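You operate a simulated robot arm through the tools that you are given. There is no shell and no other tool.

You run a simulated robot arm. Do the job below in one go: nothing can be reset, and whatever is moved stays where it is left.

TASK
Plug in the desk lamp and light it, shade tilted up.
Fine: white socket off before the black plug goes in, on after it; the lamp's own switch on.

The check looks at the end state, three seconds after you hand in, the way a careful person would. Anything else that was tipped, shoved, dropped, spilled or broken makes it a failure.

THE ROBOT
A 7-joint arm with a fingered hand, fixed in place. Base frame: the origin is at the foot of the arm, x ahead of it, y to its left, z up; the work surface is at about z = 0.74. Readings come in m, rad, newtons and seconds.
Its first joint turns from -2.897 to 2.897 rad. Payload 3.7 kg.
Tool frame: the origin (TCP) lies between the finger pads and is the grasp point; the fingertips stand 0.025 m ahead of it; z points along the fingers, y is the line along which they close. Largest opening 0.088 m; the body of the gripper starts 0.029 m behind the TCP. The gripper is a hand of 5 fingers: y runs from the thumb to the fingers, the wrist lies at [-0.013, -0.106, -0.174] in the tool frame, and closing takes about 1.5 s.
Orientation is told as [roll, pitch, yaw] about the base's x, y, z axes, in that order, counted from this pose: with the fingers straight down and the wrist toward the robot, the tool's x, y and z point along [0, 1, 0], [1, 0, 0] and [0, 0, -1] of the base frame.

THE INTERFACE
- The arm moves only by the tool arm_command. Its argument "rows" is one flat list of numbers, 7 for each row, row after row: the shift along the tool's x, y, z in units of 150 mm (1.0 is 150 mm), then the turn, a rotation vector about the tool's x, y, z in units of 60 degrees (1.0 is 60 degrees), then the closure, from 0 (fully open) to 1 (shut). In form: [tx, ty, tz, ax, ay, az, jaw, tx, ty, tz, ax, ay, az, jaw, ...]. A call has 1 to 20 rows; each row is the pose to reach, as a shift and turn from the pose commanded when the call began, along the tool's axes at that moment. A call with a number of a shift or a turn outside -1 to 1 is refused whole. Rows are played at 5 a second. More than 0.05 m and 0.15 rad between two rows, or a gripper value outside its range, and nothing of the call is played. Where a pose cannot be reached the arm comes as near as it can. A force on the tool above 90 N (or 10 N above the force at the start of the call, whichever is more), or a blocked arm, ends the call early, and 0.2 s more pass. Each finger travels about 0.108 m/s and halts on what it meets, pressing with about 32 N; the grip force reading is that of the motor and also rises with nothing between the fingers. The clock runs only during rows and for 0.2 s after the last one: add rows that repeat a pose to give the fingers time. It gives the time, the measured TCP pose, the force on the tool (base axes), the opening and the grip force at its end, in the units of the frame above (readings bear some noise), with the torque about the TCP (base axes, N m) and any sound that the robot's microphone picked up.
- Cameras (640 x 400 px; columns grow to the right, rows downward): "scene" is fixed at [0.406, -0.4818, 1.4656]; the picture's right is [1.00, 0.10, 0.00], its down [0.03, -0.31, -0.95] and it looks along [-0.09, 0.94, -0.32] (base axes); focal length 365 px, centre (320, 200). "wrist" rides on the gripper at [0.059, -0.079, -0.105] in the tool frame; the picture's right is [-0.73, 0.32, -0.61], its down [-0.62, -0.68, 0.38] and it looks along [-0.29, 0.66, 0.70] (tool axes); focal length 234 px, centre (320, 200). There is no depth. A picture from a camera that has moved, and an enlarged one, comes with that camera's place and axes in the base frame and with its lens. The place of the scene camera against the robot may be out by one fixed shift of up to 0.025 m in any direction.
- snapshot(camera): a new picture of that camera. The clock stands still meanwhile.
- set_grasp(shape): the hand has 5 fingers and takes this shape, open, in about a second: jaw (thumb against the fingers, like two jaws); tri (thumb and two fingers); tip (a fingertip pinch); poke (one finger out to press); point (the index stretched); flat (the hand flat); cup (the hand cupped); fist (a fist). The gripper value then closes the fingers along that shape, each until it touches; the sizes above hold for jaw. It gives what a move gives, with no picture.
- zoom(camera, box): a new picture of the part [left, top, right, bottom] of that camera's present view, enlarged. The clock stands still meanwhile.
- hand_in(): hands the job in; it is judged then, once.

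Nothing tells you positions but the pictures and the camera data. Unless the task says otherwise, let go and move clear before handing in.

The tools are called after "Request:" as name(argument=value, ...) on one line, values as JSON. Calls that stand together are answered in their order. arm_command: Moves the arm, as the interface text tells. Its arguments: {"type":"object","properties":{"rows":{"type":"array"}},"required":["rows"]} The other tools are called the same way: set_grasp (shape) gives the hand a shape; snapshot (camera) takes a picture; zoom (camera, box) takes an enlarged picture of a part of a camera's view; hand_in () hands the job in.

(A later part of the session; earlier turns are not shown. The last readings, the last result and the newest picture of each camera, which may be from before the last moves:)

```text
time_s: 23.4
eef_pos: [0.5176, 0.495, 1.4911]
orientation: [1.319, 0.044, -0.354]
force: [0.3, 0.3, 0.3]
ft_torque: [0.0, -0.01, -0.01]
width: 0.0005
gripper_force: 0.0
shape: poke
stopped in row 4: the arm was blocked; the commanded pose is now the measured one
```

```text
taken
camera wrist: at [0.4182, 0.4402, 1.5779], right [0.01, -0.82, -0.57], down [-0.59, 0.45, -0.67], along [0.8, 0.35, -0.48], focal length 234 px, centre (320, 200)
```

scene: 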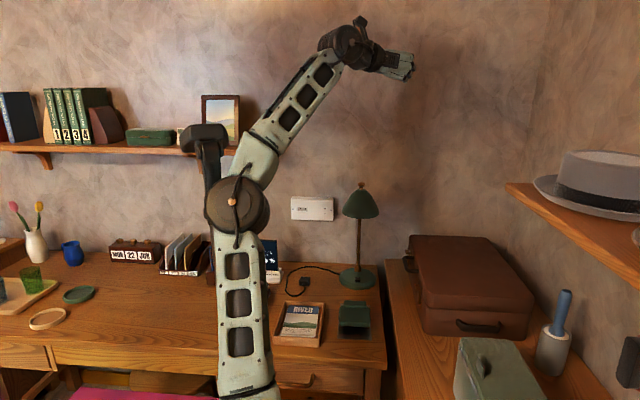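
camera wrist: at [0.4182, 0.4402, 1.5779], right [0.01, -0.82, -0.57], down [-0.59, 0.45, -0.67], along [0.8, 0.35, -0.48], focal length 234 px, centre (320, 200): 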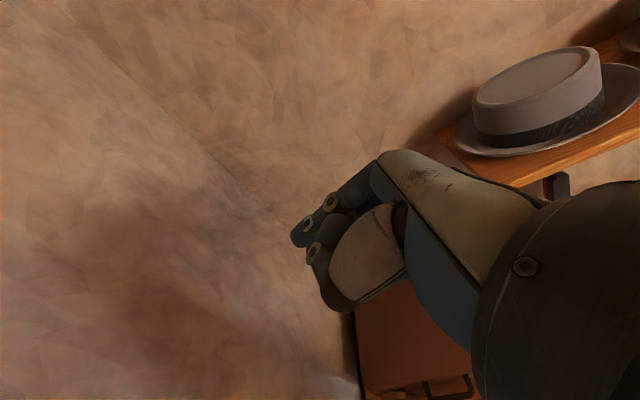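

The elbow swung into the mast again, because the hand's yaw keeps the elbow bending in the wrong plane. I'll retreat upward and turn the hand to its natural yaw of about +90° for reaching this way, so the arm's plane lines up with the desk.

Request:
arm_command(rows=[0.046, -0.056, -0.051, 0.089, -0.004, -0.023, 0, 0.093, -0.113, -0.101, 0.178, -0.007, -0.046, 0, 0.139, -0.169, -0.152, 0.266, -0.011, -0.069, 0, 0.185, -0.225, -0.203, 0.355, -0.015, -0.092, 0, 0.232, -0.282, -0.254, 0.444, -0.019, -0.115, 0, 0.278, -0.338, -0.304, 0.533, -0.022, -0.137, 0, 0.324, -0.394, -0.355, 0.622, -0.026, -0.16, 0, 0.37, -0.45, -0.406, 0.71, -0.03, -0.183, 0, 0.417, -0.507, -0.456, 0.799, -0.033, -0.206, 0, 0.463, -0.563, -0.507, 0.888, -0.037, -0.229, 0])

Request:
snapshot(camera="scene")

```text
time_s: 25.6
eef_pos: [0.4164, 0.4755, 1.5782]
orientation: [1.314, 0.044, 0.615]
force: [-0.3, 0.8, 0.0]
ft_torque: [0.0, 0.02, 0.0]
width: 0.0001
gripper_force: 0.0
shape: poke
```

```text
taken
```

scene: 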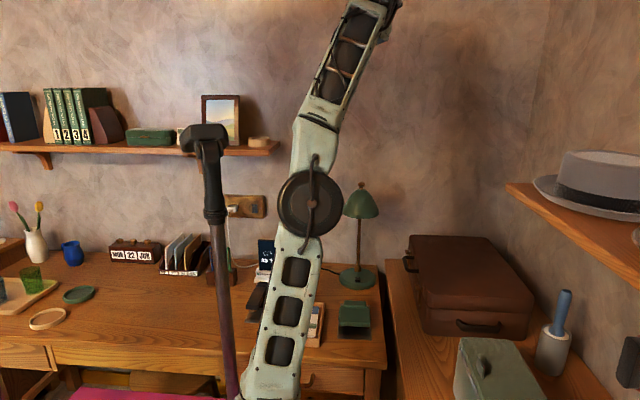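

Turning the hand moved the elbow well to the right of the mast, which is what I wanted. I'll continue the yaw to 90° while extending outward.

Request:
arm_command(rows=[0.026, -0.007, 0.066, 0.089, -0.004, -0.023, 0, 0.053, -0.014, 0.131, 0.177, -0.008, -0.047, 0, 0.08, -0.022, 0.197, 0.266, -0.012, -0.07, 0, 0.106, -0.029, 0.262, 0.354, -0.016, -0.093, 0, 0.132, -0.036, 0.328, 0.443, -0.02, -0.117, 0, 0.159, -0.043, 0.393, 0.532, -0.024, -0.14, 0, 0.185, -0.05, 0.459, 0.62, -0.028, -0.163, 0, 0.212, -0.058, 0.524, 0.709, -0.032, -0.186, 0, 0.238, -0.065, 0.59, 0.797, -0.036, -0.21, 0, 0.265, -0.072, 0.655, 0.886, -0.04, -0.233, 0])

Request:
snapshot(camera="scene")

Request:
snapshot(camera="wrist")

```text
time_s: 27.8
eef_pos: [0.3239, 0.5041, 1.4663]
orientation: [1.315, 0.041, 1.575]
force: [0.7, 0.4, -0.9]
ft_torque: [0.02, 0.07, 0.05]
width: 0.0
gripper_force: 0.1
shape: poke
out of reach, approached as far as the arm can: row 1, 2, 3, 4, 5, 6, 7, 8, 9, 10
```

```text
taken
```

scene: 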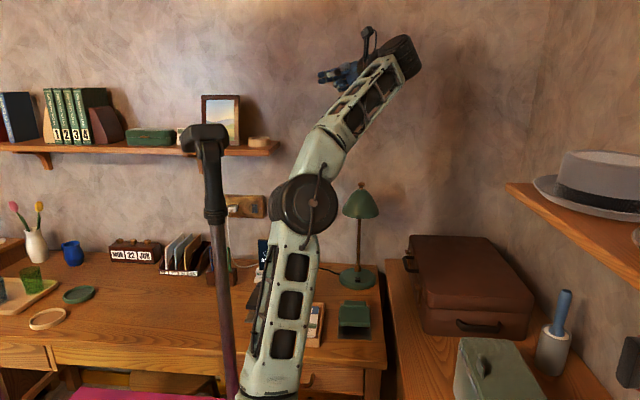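

```text
taken
camera wrist: at [0.4114, 0.4292, 1.5542], right [0.77, 0.3, -0.56], down [-0.21, -0.71, -0.67], along [-0.6, 0.63, -0.48], focal length 234 px, centre (320, 200)
```

wrist: 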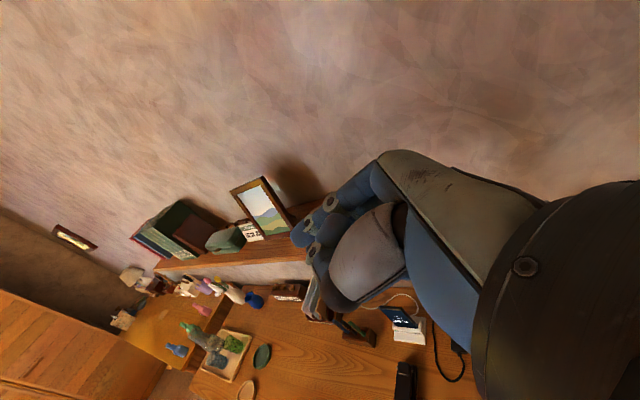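

The yaw reached 90°, but with the roll kept the fingers point toward -x. I'll unroll the hand to fingers-down at this yaw while lowering, watching that the elbow stays right of the mast.

Request:
arm_command(rows=[-0.075, 0.029, 0.017, 0, -0.083, 0, 0, -0.15, 0.057, 0.033, 0, -0.167, 0, 0, -0.225, 0.086, 0.05, 0, -0.25, 0, 0, -0.3, 0.115, 0.067, 0, -0.333, 0, 0, -0.375, 0.143, 0.083, 0, -0.417, 0, 0, -0.45, 0.172, 0.1, 0, -0.5, 0, 0, -0.525, 0.201, 0.117, 0, -0.583, 0, 0, -0.6, 0.229, 0.133, 0, -0.667, 0, 0, -0.675, 0.258, 0.15, 0, -0.75, 0, 0, -0.75, 0.287, 0.167, 0, -0.833, 0, 0, -0.825, 0.315, 0.183, 0, -0.917, 0, 0, -0.9, 0.344, 0.2, 0, -1.0, 0, 0])

Request:
snapshot(camera="scene")

Request:
snapshot(camera="wrist")

```text
time_s: 30.4
eef_pos: [0.3341, 0.5448, 1.3209]
orientation: [0.268, 0.041, 1.573]
force: [0.0, -0.7, 0.0]
ft_torque: [0.04, 0.0, 0.02]
width: 0.0
gripper_force: 0.0
shape: poke
```

```text
taken
```

scene: 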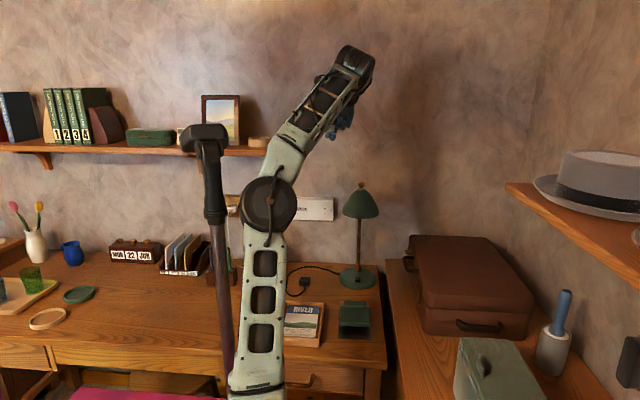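

```text
taken
camera wrist: at [0.306, 0.4719, 1.4412], right [0.86, 0.34, 0.38], down [0.5, -0.7, -0.51], along [0.09, 0.63, -0.77], focal length 234 px, centre (320, 200)
```

wrist: 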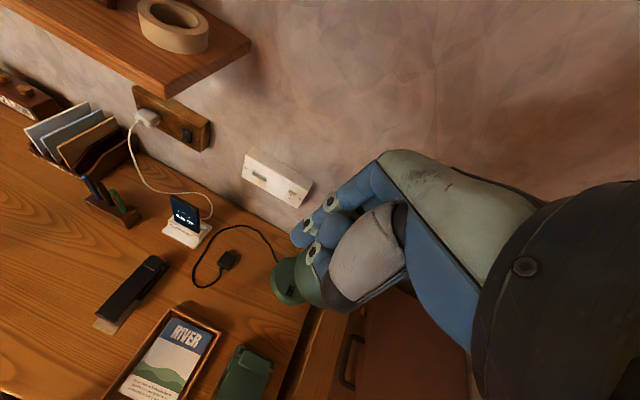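

This wrist view shows the whole desk, and the elbow is clear of the mast. From here the desk layout matches: brass socket left, white socket right of it, plug below. I'll descend and pitch the fingers forward.

Request:
arm_command(rows=[-0.017, 0.081, 0.096, -0.054, -0.025, -0.007, 0, -0.033, 0.161, 0.192, -0.107, -0.05, -0.014, 0, -0.05, 0.242, 0.287, -0.161, -0.075, -0.022, 0, -0.066, 0.323, 0.383, -0.214, -0.1, -0.029, 0, -0.083, 0.404, 0.479, -0.268, -0.125, -0.036, 0, -0.1, 0.484, 0.575, -0.322, -0.149, -0.043, 0, -0.116, 0.565, 0.671, -0.375, -0.174, -0.05, 0, -0.133, 0.646, 0.766, -0.429, -0.199, -0.058, 0, -0.149, 0.726, 0.862, -0.482, -0.224, -0.065, 0, -0.166, 0.807, 0.958, -0.536, -0.249, -0.072, 0])

Request:
snapshot(camera="scene")

Request:
snapshot(camera="wrist")

```text
time_s: 32.6
eef_pos: [0.3299, 0.6588, 1.1781]
orientation: [0.008, -0.536, 1.56]
force: [-0.4, 0.4, 0.8]
ft_torque: [0.0, -0.04, -0.02]
width: 0.0
gripper_force: 0.1
shape: poke
```

```text
taken
```

scene: 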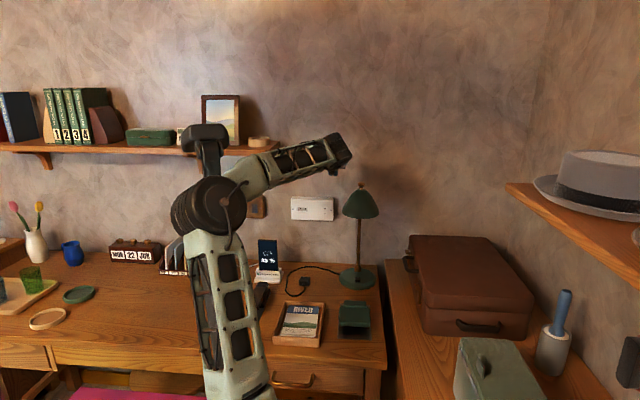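

```text
taken
camera wrist: at [0.2725, 0.5386, 1.2289], right [0.73, -0.04, 0.68], down [0.62, -0.39, -0.68], along [0.29, 0.92, -0.27], focal length 234 px, centre (320, 200)
```

wrist: 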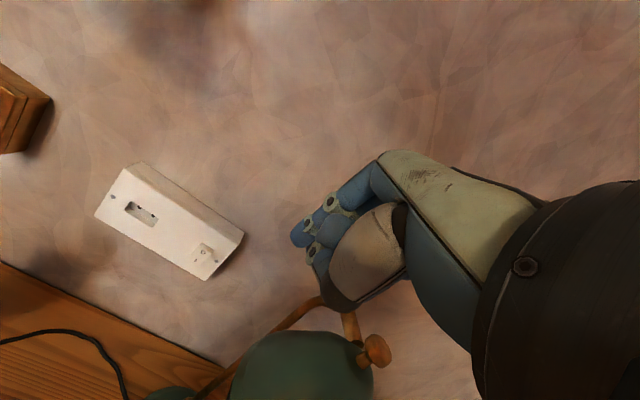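

The descent works, but the elbow leans about 25° left and is brushing the mast sleeve. I'll rise again to a stretched pose and roll the hand further counterclockwise there, so the elbow folds on the right side when I come back down.

Request:
arm_command(rows=[0, 0.011, -0.122, 0, 0, 0, 0, 0, 0.023, -0.244, 0, 0, 0, 0, 0, 0.034, -0.366, 0, 0, 0, 0, 0, 0.045, -0.488, 0, 0, 0, 0, 0, 0.057, -0.61, 0, 0, 0, 0, 0, 0.068, -0.733, 0, 0, 0, 0, 0, 0.08, -0.855, 0, 0, 0, 0, 0, 0.091, -0.977, 0, 0, 0, 0])

Request:
arm_command(rows=[0, 0.108, -0.073, 0, 0, 0, 0, 0, 0.216, -0.146, 0, 0, 0, 0, 0, 0.324, -0.22, 0, 0, 0, 0, 0, 0.432, -0.293, 0, 0, 0, 0, 0, 0.54, -0.366, 0, 0, 0, 0, 0, 0.6, -0.41, 0, 0, 0, 0])

Request:
snapshot(camera="scene")

```text
time_s: 34.4
eef_pos: [0.3201, 0.5988, 1.3056]
orientation: [0.0, -0.523, 1.575]
force: [-0.2, 0.2, 0.0]
ft_torque: [0.04, 0.01, 0.03]
width: 0.0
gripper_force: 0.1
shape: poke
```

```text
time_s: 35.8
eef_pos: [0.3197, 0.646, 1.4026]
orientation: [0.003, -0.525, 1.572]
force: [-0.5, -0.2, 0.5]
ft_torque: [-0.01, 0.01, -0.02]
width: 0.0002
gripper_force: 0.0
shape: poke
```

```text
taken
```

scene: 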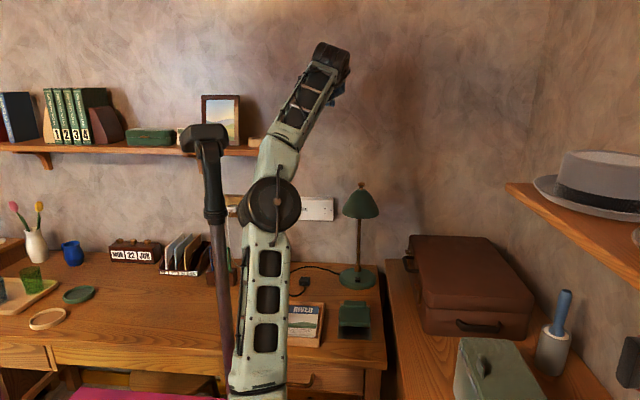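

Position readings are exact again, so the small offset before was mast contact. Now at the stretched pose I'll rotate the hand 55° further counterclockwise about the vertical, holding the wrist roughly in place.

Request:
arm_command(rows=[0.074, -0.05, -0.029, 0, 0.046, -0.079, 0, 0.148, -0.1, -0.058, 0, 0.092, -0.159, 0, 0.222, -0.151, -0.087, 0, 0.137, -0.238, 0, 0.296, -0.201, -0.116, 0, 0.183, -0.318, 0, 0.37, -0.251, -0.145, 0, 0.229, -0.397, 0, 0.444, -0.301, -0.174, 0, 0.275, -0.476, 0, 0.518, -0.351, -0.203, 0, 0.321, -0.556, 0, 0.592, -0.402, -0.232, 0, 0.366, -0.635, 0, 0.666, -0.452, -0.261, 0, 0.412, -0.715, 0, 0.74, -0.502, -0.29, 0, 0.458, -0.794, 0])

Request:
snapshot(camera="scene")

```text
time_s: 38.0
eef_pos: [0.209, 0.5627, 1.4021]
orientation: [-0.001, -0.522, 2.535]
force: [0.3, 0.1, 1.5]
ft_torque: [0.0, -0.01, -0.03]
width: 0.0
gripper_force: 0.1
shape: poke
```

```text
taken
```

scene: 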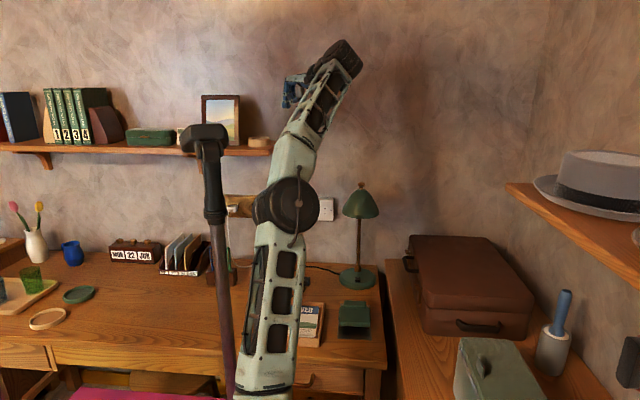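

The elbow axis rotated and the elbow moved a bit farther right. I'll rotate another 40° the same way, keeping the hand clear of the mast head.

Request:
arm_command(rows=[0.093, -0.036, -0.021, 0, 0.042, -0.072, 0, 0.187, -0.073, -0.042, 0, 0.083, -0.144, 0, 0.28, -0.109, -0.063, 0, 0.125, -0.216, 0, 0.373, -0.146, -0.084, 0, 0.167, -0.289, 0, 0.466, -0.182, -0.105, 0, 0.208, -0.361, 0, 0.56, -0.218, -0.126, 0, 0.25, -0.433, 0, 0.653, -0.255, -0.147, 0, 0.291, -0.505, 0, 0.746, -0.291, -0.168, 0, 0.333, -0.577, 0])

Request:
snapshot(camera="scene")

```text
time_s: 39.8
eef_pos: [0.1464, 0.4265, 1.3773]
orientation: [-0.013, -0.532, -3.068]
force: [-0.9, 0.6, -0.4]
ft_torque: [-0.03, -0.01, 0.02]
width: 0.0001
gripper_force: 0.0
shape: poke
out of reach, approached as far as the arm can: row 7, 8
```

```text
taken
```

scene: 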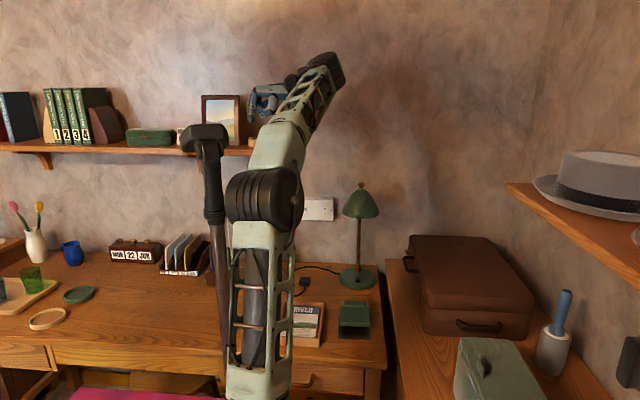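

Now the elbow axis has turned so the arm bends in the plane toward the desk, well right of the mast. I'll fold downward from here and start undoing the hand yaw.

Request:
arm_command(rows=[-0.013, -0.057, 0.082, 0, -0.017, 0.029, 0, -0.026, -0.115, 0.165, 0, -0.034, 0.057, 0, -0.038, -0.172, 0.247, 0, -0.051, 0.086, 0, -0.051, -0.229, 0.329, 0, -0.068, 0.115, 0, -0.064, -0.287, 0.412, 0, -0.085, 0.144, 0, -0.077, -0.344, 0.494, 0, -0.101, 0.172, 0, -0.09, -0.401, 0.576, 0, -0.118, 0.201, 0, -0.102, -0.458, 0.658, 0, -0.135, 0.23, 0, -0.115, -0.516, 0.741, 0, -0.152, 0.258, 0, -0.128, -0.573, 0.823, 0, -0.169, 0.287, 0])

Request:
snapshot(camera="scene")

```text
time_s: 42.0
eef_pos: [0.1558, 0.4482, 1.2288]
orientation: [-0.005, -0.524, 2.883]
force: [0.5, 0.0, -0.1]
ft_torque: [0.01, 0.01, -0.05]
width: 0.0
gripper_force: 0.1
shape: poke
```

```text
taken
```

scene: 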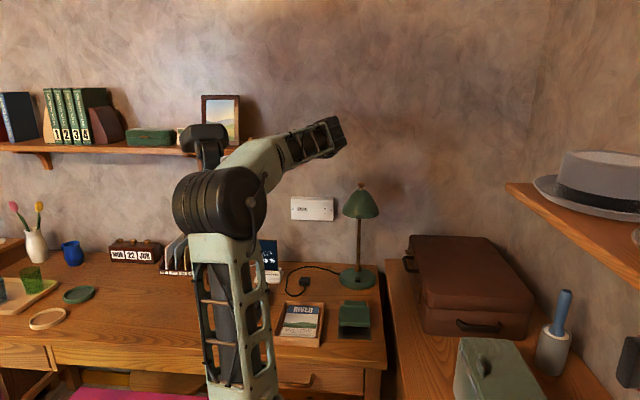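

The elbow now sits behind and to the right of the mast, with about 0.14 m between forearm and mast. I'll bring the hand yaw back toward 90° while moving to the right and forward.

Request:
arm_command(rows=[-0.076, -0.047, 0.002, 0, -0.031, 0.054, 0, -0.152, -0.093, 0.005, 0, -0.062, 0.108, 0, -0.228, -0.14, 0.007, 0, -0.094, 0.162, 0, -0.304, -0.187, 0.009, 0, -0.125, 0.216, 0, -0.38, -0.234, 0.012, 0, -0.156, 0.27, 0, -0.455, -0.28, 0.014, 0, -0.188, 0.325, 0, -0.531, -0.327, 0.016, 0, -0.219, 0.379, 0, -0.607, -0.374, 0.018, 0, -0.25, 0.433, 0, -0.683, -0.42, 0.021, 0, -0.281, 0.487, 0, -0.759, -0.467, 0.023, 0, -0.3125, 0.541, 0])

Request:
snapshot(camera="scene")

Request:
snapshot(camera="wrist")

```text
time_s: 44.2
eef_pos: [0.2434, 0.5444, 1.1916]
orientation: [-0.004, -0.528, 2.229]
force: [-0.4, 0.0, 0.2]
ft_torque: [-0.03, -0.01, 0.0]
width: 0.0001
gripper_force: 0.1
shape: poke
```

```text
taken
```

scene: 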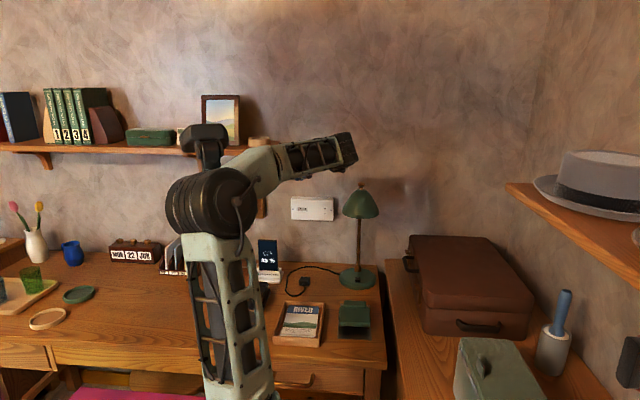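

```text
taken
camera wrist: at [0.2715, 0.4131, 1.2426], right [0.59, 0.42, 0.69], down [0.74, 0.07, -0.67], along [-0.33, 0.9, -0.27], focal length 234 px, centre (320, 200)
```

wrist: 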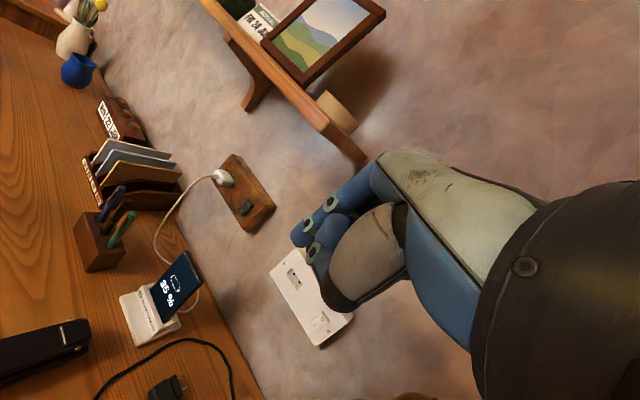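

Tracking is exact and the elbow is clear. I'll continue to yaw 90° beside the lamp, still pitched 30° forward.

Request:
arm_command(rows=[-0.083, 0, 0.031, 0, -0.032, 0.055, 0, -0.166, 0.001, 0.062, 0, -0.064, 0.11, 0, -0.249, 0.001, 0.093, 0, -0.095, 0.165, 0, -0.332, 0.002, 0.124, 0, -0.127, 0.22, 0, -0.415, 0.002, 0.155, 0, -0.159, 0.276, 0, -0.498, 0.002, 0.186, 0, -0.191, 0.331, 0, -0.581, 0.003, 0.217, 0, -0.223, 0.386, 0, -0.664, 0.003, 0.248, 0, -0.254, 0.441, 0, -0.747, 0.004, 0.279, 0, -0.286, 0.496, 0, -0.83, 0.004, 0.31, 0, -0.318, 0.551, 0])

Request:
snapshot(camera="scene")

Request:
snapshot(camera="wrist")

```text
time_s: 46.4
eef_pos: [0.3267, 0.6383, 1.1508]
orientation: [0.0, -0.529, 1.561]
force: [0.1, -0.3, 0.3]
ft_torque: [0.05, -0.01, 0.02]
width: 0.0
gripper_force: 0.0
shape: poke
```

```text
taken
```

scene: 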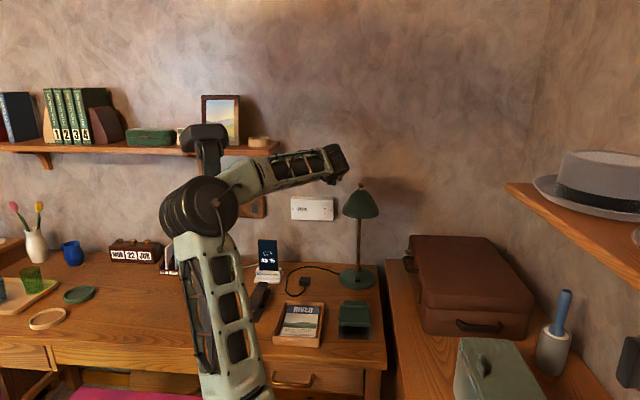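

```text
taken
camera wrist: at [0.2682, 0.5187, 1.2027], right [0.73, -0.04, 0.69], down [0.62, -0.4, -0.67], along [0.3, 0.92, -0.27], focal length 234 px, centre (320, 200)
```

wrist: 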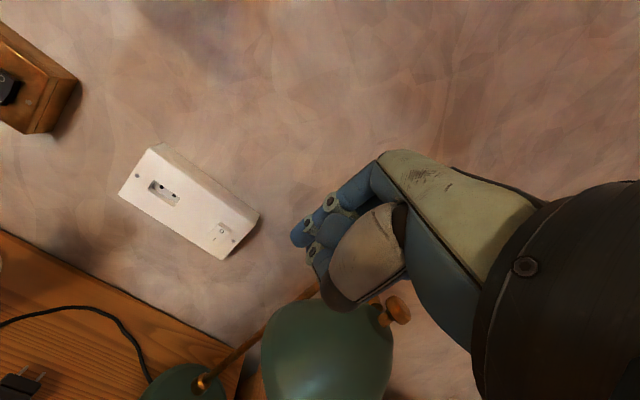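

Readings show no mast contact, but the elbow's lean depends on hand yaw: at about 165–180° it leans away from the mast, at 90° it leans toward it. I'll go back to high yaw and work from there with the wrist on the right.

Request:
arm_command(rows=[0.106, -0.058, -0.033, 0, 0.05, -0.087, 0, 0.212, -0.116, -0.067, 0, 0.1, -0.173, 0, 0.318, -0.173, -0.1, 0, 0.15, -0.26, 0, 0.424, -0.231, -0.134, 0, 0.2, -0.346, 0, 0.53, -0.289, -0.167, 0, 0.25, -0.433, 0, 0.636, -0.347, -0.2, 0, 0.3, -0.52, 0, 0.742, -0.404, -0.234, 0, 0.35, -0.606, 0, 0.848, -0.462, -0.267, 0, 0.4, -0.693, 0, 0.954, -0.52, -0.3, 0, 0.45, -0.779, 0])

Request:
snapshot(camera="scene")

Request:
snapshot(camera="wrist")

```text
time_s: 48.4
eef_pos: [0.1843, 0.5515, 1.1502]
orientation: [-0.006, -0.527, 2.508]
force: [0.3, 0.1, 1.4]
ft_torque: [0.03, -0.02, 0.0]
width: 0.0002
gripper_force: 0.1
shape: poke
```

```text
taken
```

scene: 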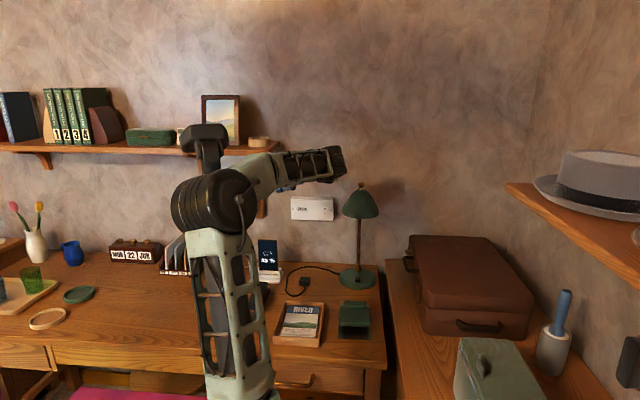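

```text
taken
camera wrist: at [0.247, 0.4323, 1.2014], right [0.45, 0.57, 0.69], down [0.69, 0.27, -0.67], along [-0.57, 0.78, -0.27], focal length 234 px, centre (320, 200)
```

wrist: 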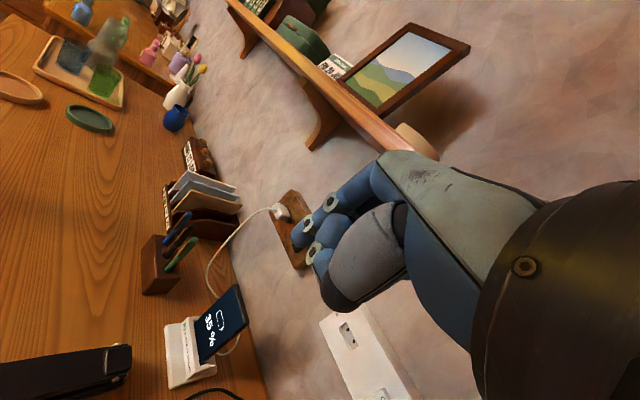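

I'm at yaw 144° with the elbow leaning away from the mast. Next I'll turn the hand so the fingers point forward at the wall with the wrist on the right, in two half-turns.

Request:
arm_command(rows=[-0.065, -0.048, 0.045, -0.005, -0.07, -0.046, 0, -0.13, -0.097, 0.09, -0.009, -0.14, -0.091, 0, -0.194, -0.145, 0.134, -0.014, -0.209, -0.137, 0, -0.259, -0.193, 0.179, -0.018, -0.279, -0.182, 0, -0.324, -0.242, 0.224, -0.023, -0.349, -0.228, 0, -0.389, -0.29, 0.269, -0.027, -0.419, -0.273, 0, -0.453, -0.338, 0.313, -0.032, -0.488, -0.319, 0, -0.518, -0.387, 0.358, -0.036, -0.558, -0.364, 0, -0.583, -0.435, 0.403, -0.041, -0.628, -0.41, 0])

Request:
snapshot(camera="scene")

Request:
snapshot(camera="wrist")

```text
time_s: 50.4
eef_pos: [0.2564, 0.6037, 1.0666]
orientation: [-0.873, -0.384, 2.951]
force: [0.1, -0.2, 0.4]
ft_torque: [-0.02, -0.01, 0.0]
width: 0.0001
gripper_force: 0.0
shape: poke
```

```text
taken
```

scene: 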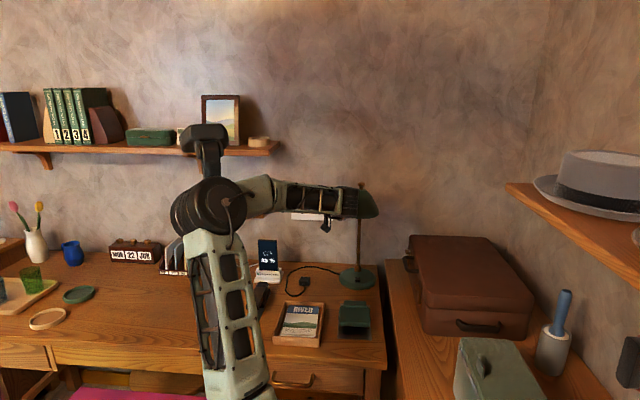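

```text
taken
camera wrist: at [0.3157, 0.4731, 1.0575], right [0.05, -0.01, 1.0], down [0.84, 0.55, -0.04], along [-0.55, 0.84, 0.04], focal length 234 px, centre (320, 200)
```

wrist: 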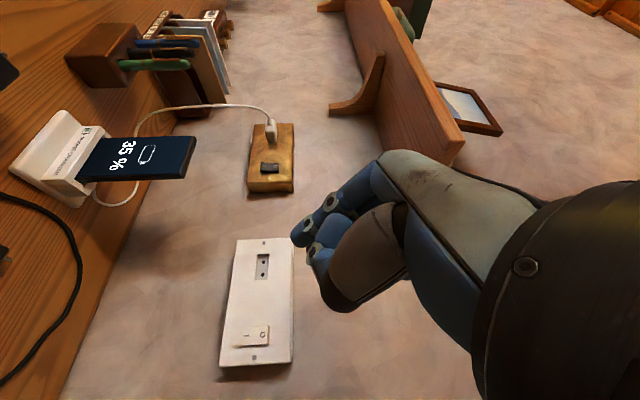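

The wrist camera now faces the socket plate with image-right being up, and the rocker's O is the upper half. I'll zoom to measure its position accurately.

Request:
zoom(camera="wrist", box=[205, 225, 309, 390])

Request:
zoom(camera="wrist", box=[225, 315, 285, 375])

Request:
zoom(camera="scene", box=[160, 120, 400, 270])

```text
2.42 times, centred on (257, 308) of wrist
camera zoom: at [0.3157, 0.4731, 1.0575], right [0.05, -0.01, 1.0], down [0.84, 0.55, -0.04], along [-0.55, 0.84, 0.04], focal length 568 px, centre (473, -61)
```

zoom: 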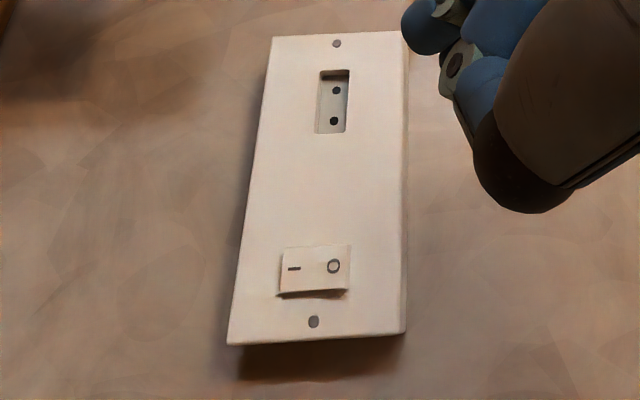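

```text
6.67 times, centred on (255, 345) of wrist
camera zoom: at [0.3157, 0.4731, 1.0575], right [0.05, -0.01, 1.0], down [0.84, 0.55, -0.04], along [-0.55, 0.84, 0.04], focal length 1561 px, centre (753, -767)
```

zoom: 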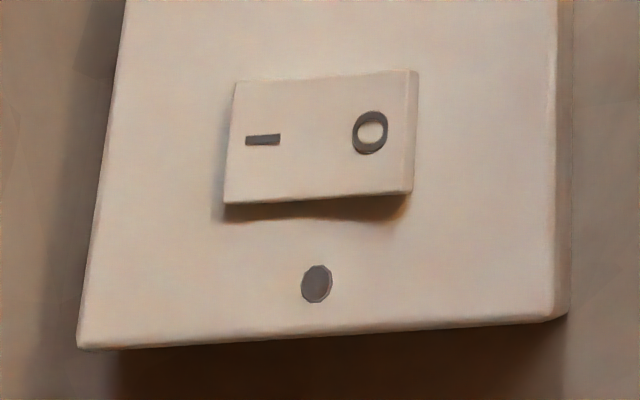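

```text
2.67 times, centred on (280, 195) of scene
camera zoom: at [0.406, -0.4818, 1.4656], right [1.0, 0.1, 0.0], down [0.03, -0.31, -0.95], along [-0.09, 0.94, -0.32], focal length 973 px, centre (427, 213)
```

zoom: 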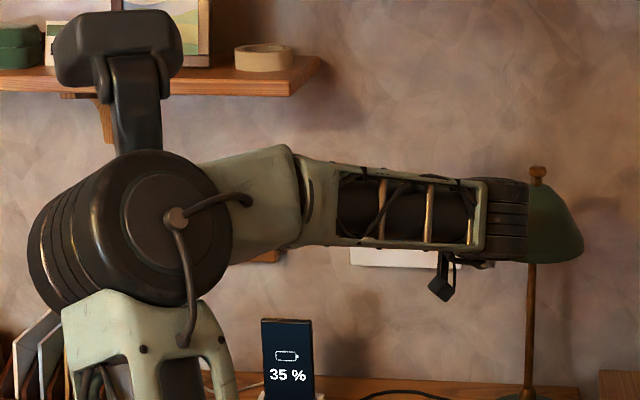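

Triangulating two wrist views puts the rocker centre at about (0.293, 0.813, 0.982). Before pressing I want to know exactly where the index fingertip is in the wrist view.

Request:
zoom(camera="wrist", box=[270, 140, 430, 320])

Request:
zoom(camera="scene", box=[270, 170, 400, 260])

```text
2.22 times, centred on (350, 230) of wrist
camera zoom: at [0.3157, 0.4731, 1.0575], right [0.05, -0.01, 1.0], down [0.84, 0.55, -0.04], along [-0.55, 0.84, 0.04], focal length 520 px, centre (253, 133)
```

zoom: 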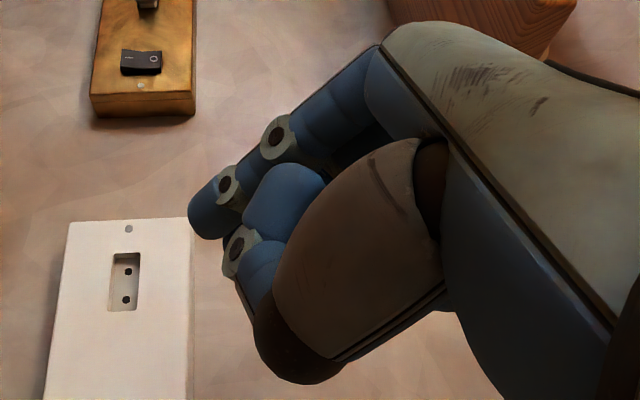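

```text
4.44 times, centred on (335, 215) of scene
camera zoom: at [0.406, -0.4818, 1.4656], right [1.0, 0.1, 0.0], down [0.03, -0.31, -0.95], along [-0.09, 0.94, -0.32], focal length 1621 px, centre (253, 133)
```

zoom: 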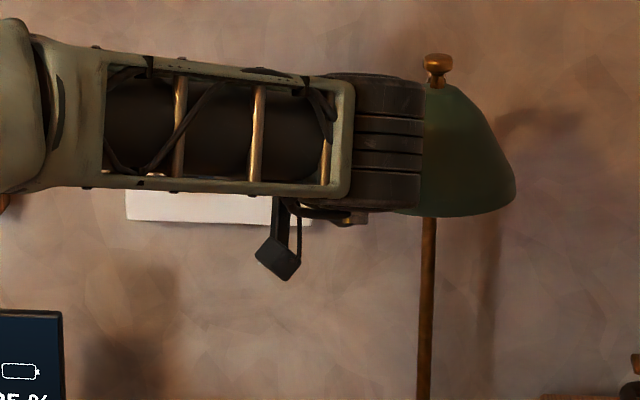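

The index tip sits at about tool (0.007, 0, 0.025). A stretched index would keep my wrist farther from the lamp shade, so I'll try the point shape and measure its tip.

Request:
set_grasp(shape="point")

Request:
snapshot(camera="wrist")

Request:
zoom(camera="wrist", box=[220, 130, 430, 320])

```text
time_s: 51.3
eef_pos: [0.2558, 0.6045, 1.0651]
orientation: [-0.87, -0.383, 2.95]
force: [-0.4, -0.1, -0.1]
ft_torque: [0.01, 0.01, 0.02]
width: 0.0
gripper_force: 0.0
shape: point
```

```text
taken
camera wrist: at [0.3156, 0.4731, 1.0577], right [0.05, -0.01, 1.0], down [0.84, 0.55, -0.04], along [-0.55, 0.84, 0.03], focal length 234 px, centre (320, 200)
```

wrist: 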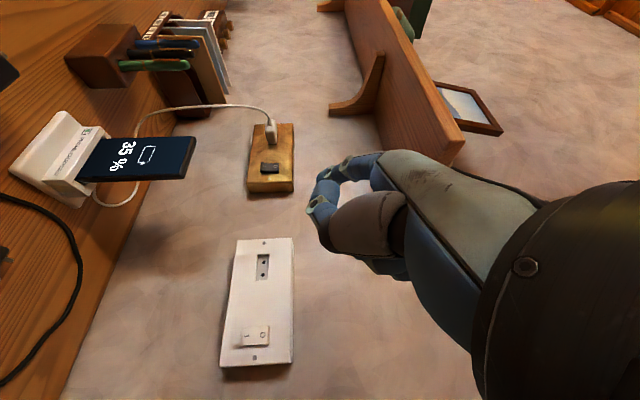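

```text
2.11 times, centred on (325, 225) of wrist
camera zoom: at [0.3156, 0.4731, 1.0577], right [0.05, -0.01, 1.0], down [0.84, 0.55, -0.04], along [-0.55, 0.84, 0.03], focal length 493 px, centre (310, 147)
```

zoom: 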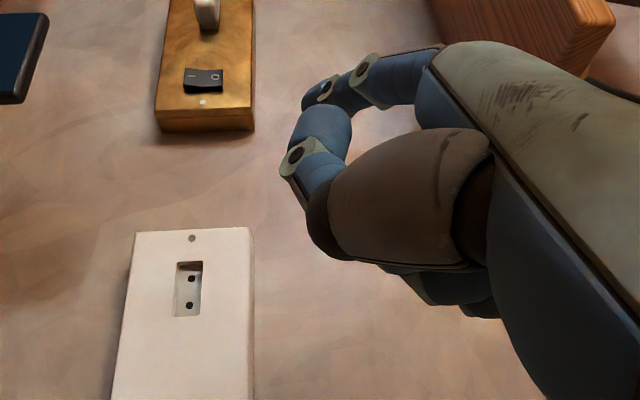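

The stretched index sits far off to the side, so the poke shape is better here. I'll go back to poke, then rotate so the finger points at the wall and slightly up, with the wrist kept low enough to stay under the shade.

Request:
set_grasp(shape="poke")

Request:
arm_command(rows=[-0.004, -0.029, 0.052, -0.034, -0.071, 0.022, 0, -0.007, -0.057, 0.103, -0.069, -0.143, 0.044, 0, -0.011, -0.086, 0.155, -0.103, -0.214, 0.065, 0, -0.014, -0.115, 0.206, -0.137, -0.286, 0.087, 0, -0.018, -0.144, 0.258, -0.171, -0.357, 0.109, 0, -0.021, -0.172, 0.31, -0.206, -0.429, 0.131, 0, -0.025, -0.201, 0.361, -0.24, -0.5, 0.152, 0, -0.028, -0.23, 0.413, -0.274, -0.571, 0.174, 0, -0.032, -0.258, 0.464, -0.308, -0.643, 0.196, 0, -0.035, -0.287, 0.516, -0.3425, -0.7143, 0.2177, 0])

Request:
snapshot(camera="scene")

Request:
snapshot(camera="wrist")

```text
time_s: 52.2
eef_pos: [0.257, 0.6029, 1.0659]
orientation: [-0.87, -0.381, 2.95]
force: [-0.5, 0.7, -0.1]
ft_torque: [-0.03, 0.0, 0.03]
width: 0.0
gripper_force: 0.1
shape: poke
```

```text
time_s: 53.3
eef_pos: [0.2669, 0.5978, 1.1258]
orientation: [-1.41, -0.663, -3.093]
force: [0.4, 0.2, -0.3]
ft_torque: [-0.04, -0.01, -0.02]
width: 0.0002
gripper_force: 0.1
shape: poke
stopped in row 5: the arm was blocked; the commanded pose is now the measured one
```

```text
taken
```

scene: 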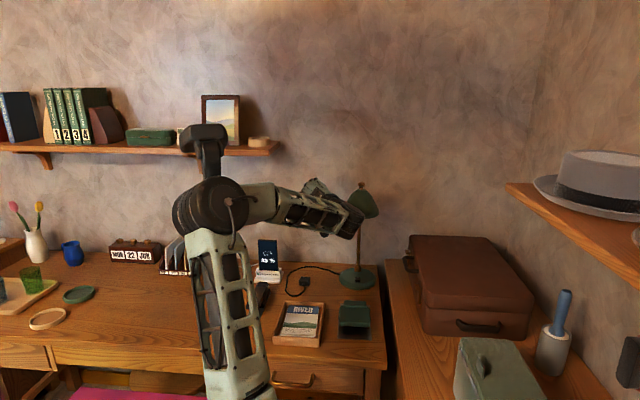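

```text
taken
camera wrist: at [0.3097, 0.4882, 1.0443], right [0.27, -0.47, 0.84], down [0.85, 0.52, 0.02], along [-0.45, 0.71, 0.54], focal length 234 px, centre (320, 200)
```

wrist: 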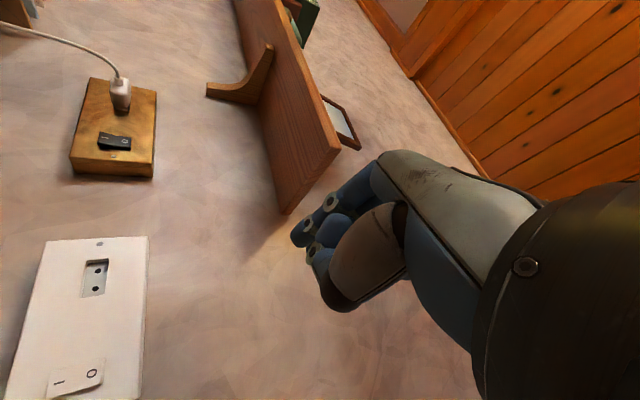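

That stop looks like a wrist flip near alignment rather than contact, since the elbow and lamp are unchanged. The hand is already close to the orientation I wanted, so I'll lower it slowly with orientation held.

Request:
arm_command(rows=[0.056, -0.049, 0.037, 0, 0, 0, 0, 0.111, -0.097, 0.074, 0, 0, 0, 0, 0.167, -0.146, 0.111, 0, 0, 0, 0, 0.223, -0.194, 0.148, 0, 0, 0, 0, 0.278, -0.243, 0.185, 0, 0, 0, 0, 0.334, -0.292, 0.223, 0, 0, 0, 0, 0.39, -0.34, 0.26, 0, 0, 0, 0, 0.445, -0.389, 0.297, 0, 0, 0, 0, 0.501, -0.437, 0.334, 0, 0, 0, 0, 0.557, -0.486, 0.371, 0, 0, 0, 0, 0.612, -0.534, 0.408, 0, 0, 0, 0, 0.668, -0.583, 0.445, 0, 0, 0, 0])

Request:
snapshot(camera="scene")

Request:
snapshot(camera="wrist")

```text
time_s: 54.4
eef_pos: [0.2738, 0.5828, 1.1541]
orientation: [-1.577, -0.752, -2.952]
force: [-1.1, -0.4, -0.3]
ft_torque: [-0.01, 0.01, 0.01]
width: 0.0
gripper_force: 0.0
shape: poke
stopped in row 5: the arm was blocked; the commanded pose is now the measured one
```

```text
taken
```

scene: 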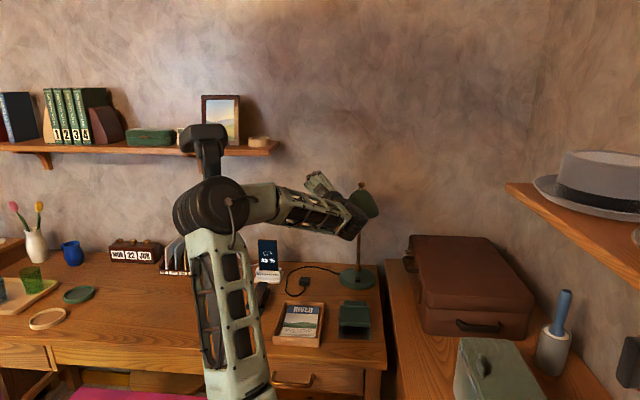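

```text
taken
camera wrist: at [0.3114, 0.4841, 1.0579], right [0.37, -0.55, 0.75], down [0.84, 0.55, -0.01], along [-0.41, 0.63, 0.66], focal length 234 px, centre (320, 200)
```

wrist: 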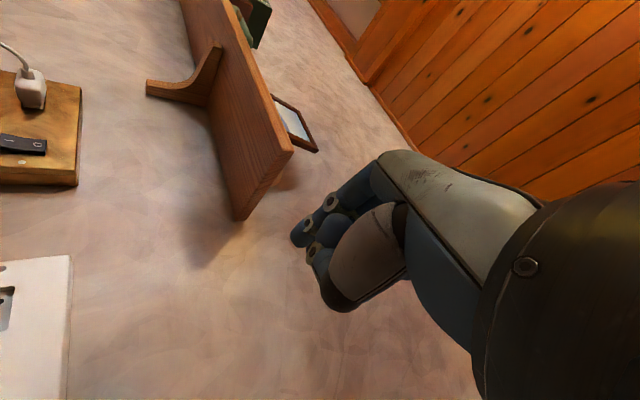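

The wrist can't go lower here because the arm is at its inner folding limit (shoulder-to-wrist about 0.58 m). I'll go forward first, turning slightly clockwise so the wrist stays left of the shade, then descend.

Request:
arm_command(rows=[0.01, -0.04, 0.07, 0.023, -0.021, 0, 0, 0.019, -0.08, 0.141, 0.046, -0.043, 0, 0, 0.029, -0.12, 0.211, 0.069, -0.064, 0, 0, 0.038, -0.16, 0.281, 0.092, -0.085, 0, 0, 0.048, -0.201, 0.352, 0.114, -0.107, 0, 0, 0.058, -0.241, 0.422, 0.137, -0.128, 0, 0, 0.067, -0.281, 0.493, 0.16, -0.149, 0, 0, 0.077, -0.321, 0.563, 0.183, -0.1705, 0, 0])

Request:
snapshot(camera="scene")

Request:
snapshot(camera="wrist")

```text
time_s: 55.4
eef_pos: [0.3154, 0.5841, 1.2097]
orientation: [-1.762, -0.848, -2.939]
force: [0.6, 0.9, -0.6]
ft_torque: [-0.03, -0.01, -0.03]
width: 0.0002
gripper_force: 0.1
shape: poke
stopped in row 5: the arm was blocked; the commanded pose is now the measured one
```

```text
taken
```

scene: 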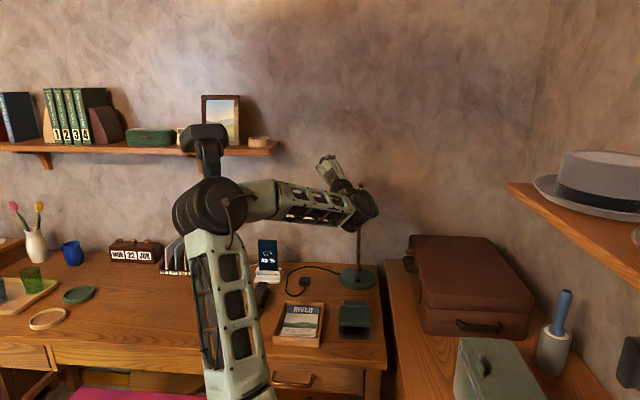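

```text
taken
camera wrist: at [0.328, 0.4939, 1.1003], right [0.38, -0.67, 0.64], down [0.89, 0.44, -0.06], along [-0.24, 0.59, 0.77], focal length 234 px, centre (320, 200)
```

wrist: 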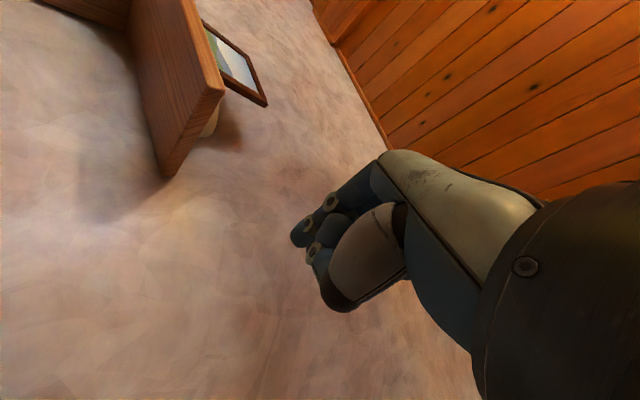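

The elbow is being stopped by the mast whenever the wrist is close in; I need to keep the wrist far out while descending. I'll retreat upward and turn the fingers down with the wrist on the right, then extend outward high over the desk before lowering.

Request:
arm_command(rows=[0.012, 0.028, -0.005, 0.031, 0.062, -0.024, 0, 0.024, 0.056, -0.01, 0.062, 0.125, -0.048, 0, 0.036, 0.084, -0.015, 0.093, 0.187, -0.072, 0, 0.048, 0.112, -0.02, 0.124, 0.249, -0.096, 0, 0.06, 0.14, -0.025, 0.155, 0.312, -0.12, 0, 0.072, 0.169, -0.03, 0.186, 0.374, -0.145, 0, 0.083, 0.197, -0.034, 0.217, 0.436, -0.169, 0, 0.095, 0.225, -0.039, 0.248, 0.499, -0.193, 0, 0.107, 0.253, -0.044, 0.279, 0.561, -0.217, 0, 0.119, 0.281, -0.049, 0.31, 0.623, -0.241, 0, 0.131, 0.309, -0.054, 0.341, 0.686, -0.265, 0, 0.143, 0.337, -0.059, 0.3715, 0.748, -0.289, 0])

Request:
snapshot(camera="scene")

```text
time_s: 58.0
eef_pos: [0.265, 0.5715, 1.2298]
orientation: [-0.748, -0.443, 3.002]
force: [0.4, -0.5, -0.3]
ft_torque: [0.0, 0.02, 0.0]
width: 0.0
gripper_force: 0.0
shape: poke
```

```text
taken
```

scene: 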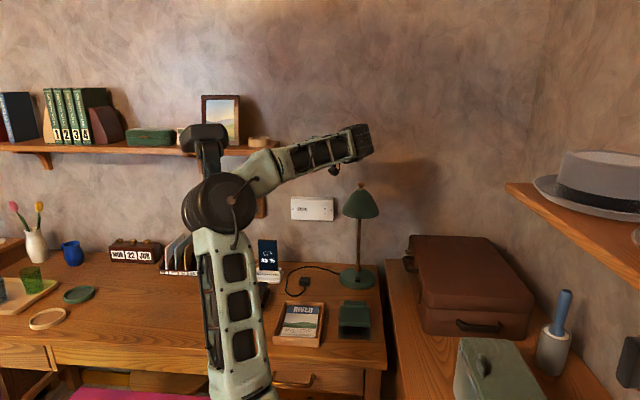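

That went smoothly. Now the second half-turn to fingers-down, while extending the wrist outward high over the desk, left of the lamp.

Request:
arm_command(rows=[0.011, -0.008, 0.039, 0.031, 0.062, -0.024, 0, 0.021, -0.015, 0.077, 0.062, 0.125, -0.048, 0, 0.032, -0.023, 0.116, 0.093, 0.187, -0.072, 0, 0.043, -0.03, 0.155, 0.124, 0.249, -0.096, 0, 0.053, -0.038, 0.193, 0.155, 0.312, -0.12, 0, 0.064, -0.046, 0.232, 0.186, 0.374, -0.145, 0, 0.075, -0.053, 0.271, 0.217, 0.436, -0.169, 0, 0.085, -0.061, 0.309, 0.248, 0.499, -0.193, 0, 0.096, -0.068, 0.348, 0.279, 0.561, -0.217, 0, 0.107, -0.076, 0.387, 0.31, 0.623, -0.241, 0, 0.117, -0.083, 0.425, 0.341, 0.686, -0.265, 0, 0.128, -0.091, 0.464, 0.3715, 0.748, -0.289, 0])

Request:
snapshot(camera="scene")

Request:
snapshot(camera="wrist")

```text
time_s: 60.6
eef_pos: [0.2526, 0.5987, 1.1588]
orientation: [0.015, 0.019, 3.138]
force: [0.1, 0.9, 0.4]
ft_torque: [0.0, 0.02, 0.04]
width: 0.0
gripper_force: 0.3
shape: poke
out of reach, approached as far as the arm can: row 12
```

```text
taken
```

scene: 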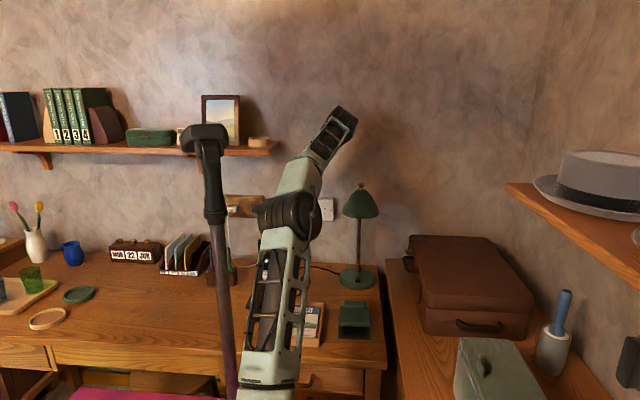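

```text
taken
camera wrist: at [0.3307, 0.5427, 1.2668], right [-0.33, 0.74, 0.59], down [0.69, 0.62, -0.38], along [-0.64, 0.28, -0.71], focal length 234 px, centre (320, 200)
```

wrist: 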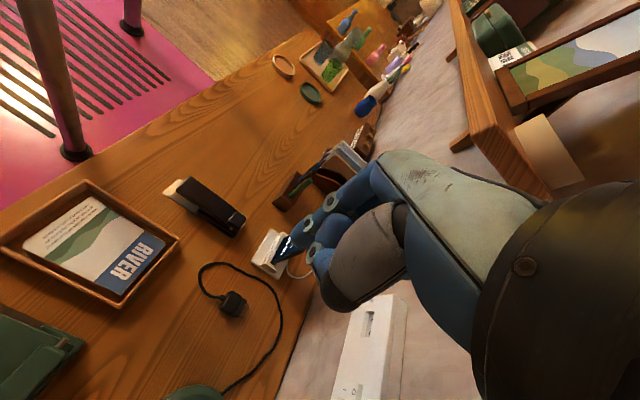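

The arm is now stretched out high with the elbow well right of the mast. I'll tilt the hand 45° forward-right and bring the fingertip in front of the rocker, keeping the wrist far out so the elbow stays clear.

Request:
arm_command(rows=[-0.066, -0.014, 0.07, 0.027, -0.046, 0, 0, -0.131, -0.028, 0.139, 0.054, -0.093, 0, 0, -0.197, -0.041, 0.209, 0.08, -0.139, 0, 0, -0.263, -0.055, 0.278, 0.107, -0.186, 0, 0, -0.329, -0.069, 0.348, 0.134, -0.232, 0, 0, -0.394, -0.083, 0.417, 0.161, -0.279, 0, 0, -0.46, -0.097, 0.487, 0.188, -0.325, 0, 0, -0.526, -0.11, 0.556, 0.214, -0.371, 0, 0, -0.591, -0.124, 0.626, 0.241, -0.418, 0, 0, -0.657, -0.138, 0.695, 0.268, -0.464, 0, 0])

Request:
snapshot(camera="scene")

Request:
snapshot(camera="wrist")

```text
time_s: 63.0
eef_pos: [0.3034, 0.6964, 1.0564]
orientation: [-0.488, 0.282, 3.047]
force: [0.2, 0.2, 0.4]
ft_torque: [-0.05, -0.02, -0.02]
width: 0.0
gripper_force: 0.1
shape: poke
stopped in row 10: the arm was blocked; the commanded pose is now the measured one
```

```text
taken
```

scene: 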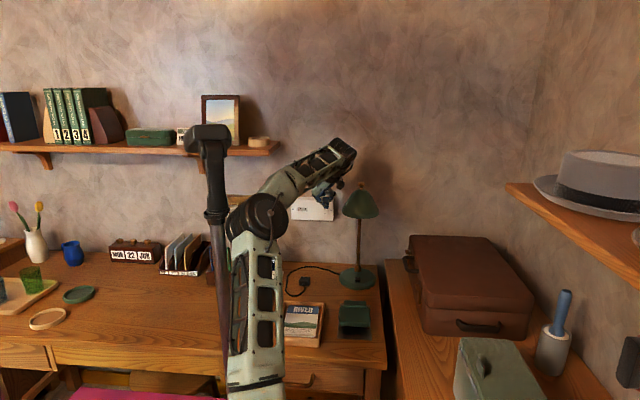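

```text
taken
camera wrist: at [0.353, 0.5907, 1.1414], right [-0.52, 0.41, 0.75], down [0.73, 0.66, 0.14], along [-0.44, 0.63, -0.64], focal length 234 px, centre (320, 200)
```

wrist: 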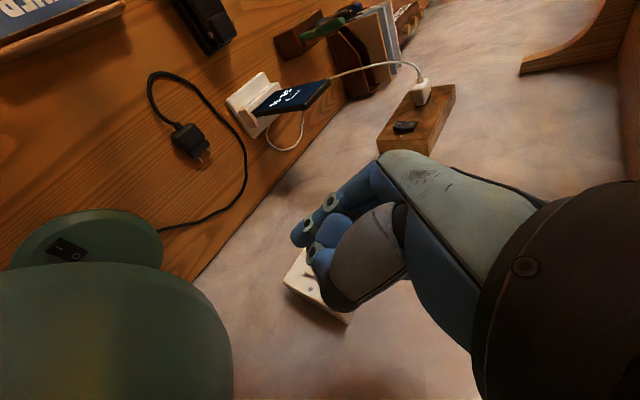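

The arm stopped with the elbow's left end against the pole, about 29 mm off target. I'll back off right away and check whether the mast moved.

Request:
zoom(camera="scene", box=[170, 110, 300, 250])

Request:
zoom(camera="scene", box=[160, 100, 270, 190])

```text
2.86 times, centred on (235, 180) of scene
camera zoom: at [0.406, -0.4818, 1.4656], right [1.0, 0.1, 0.0], down [0.03, -0.31, -0.95], along [-0.09, 0.94, -0.32], focal length 1042 px, centre (563, 257)
```

zoom: 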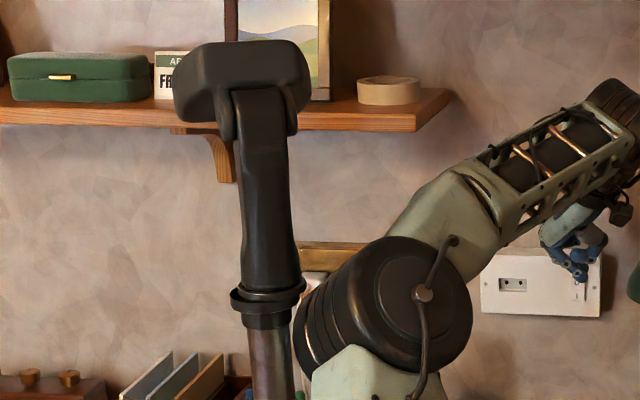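

```text
4.44 times, centred on (215, 145) of scene
camera zoom: at [0.406, -0.4818, 1.4656], right [1.0, 0.1, 0.0], down [0.03, -0.31, -0.95], along [-0.09, 0.94, -0.32], focal length 1621 px, centre (787, 444)
```

zoom: 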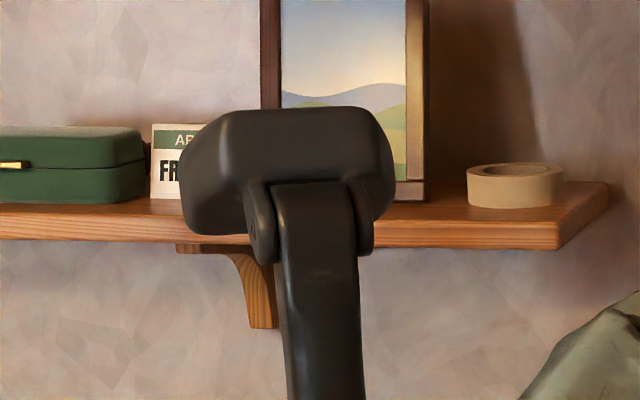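

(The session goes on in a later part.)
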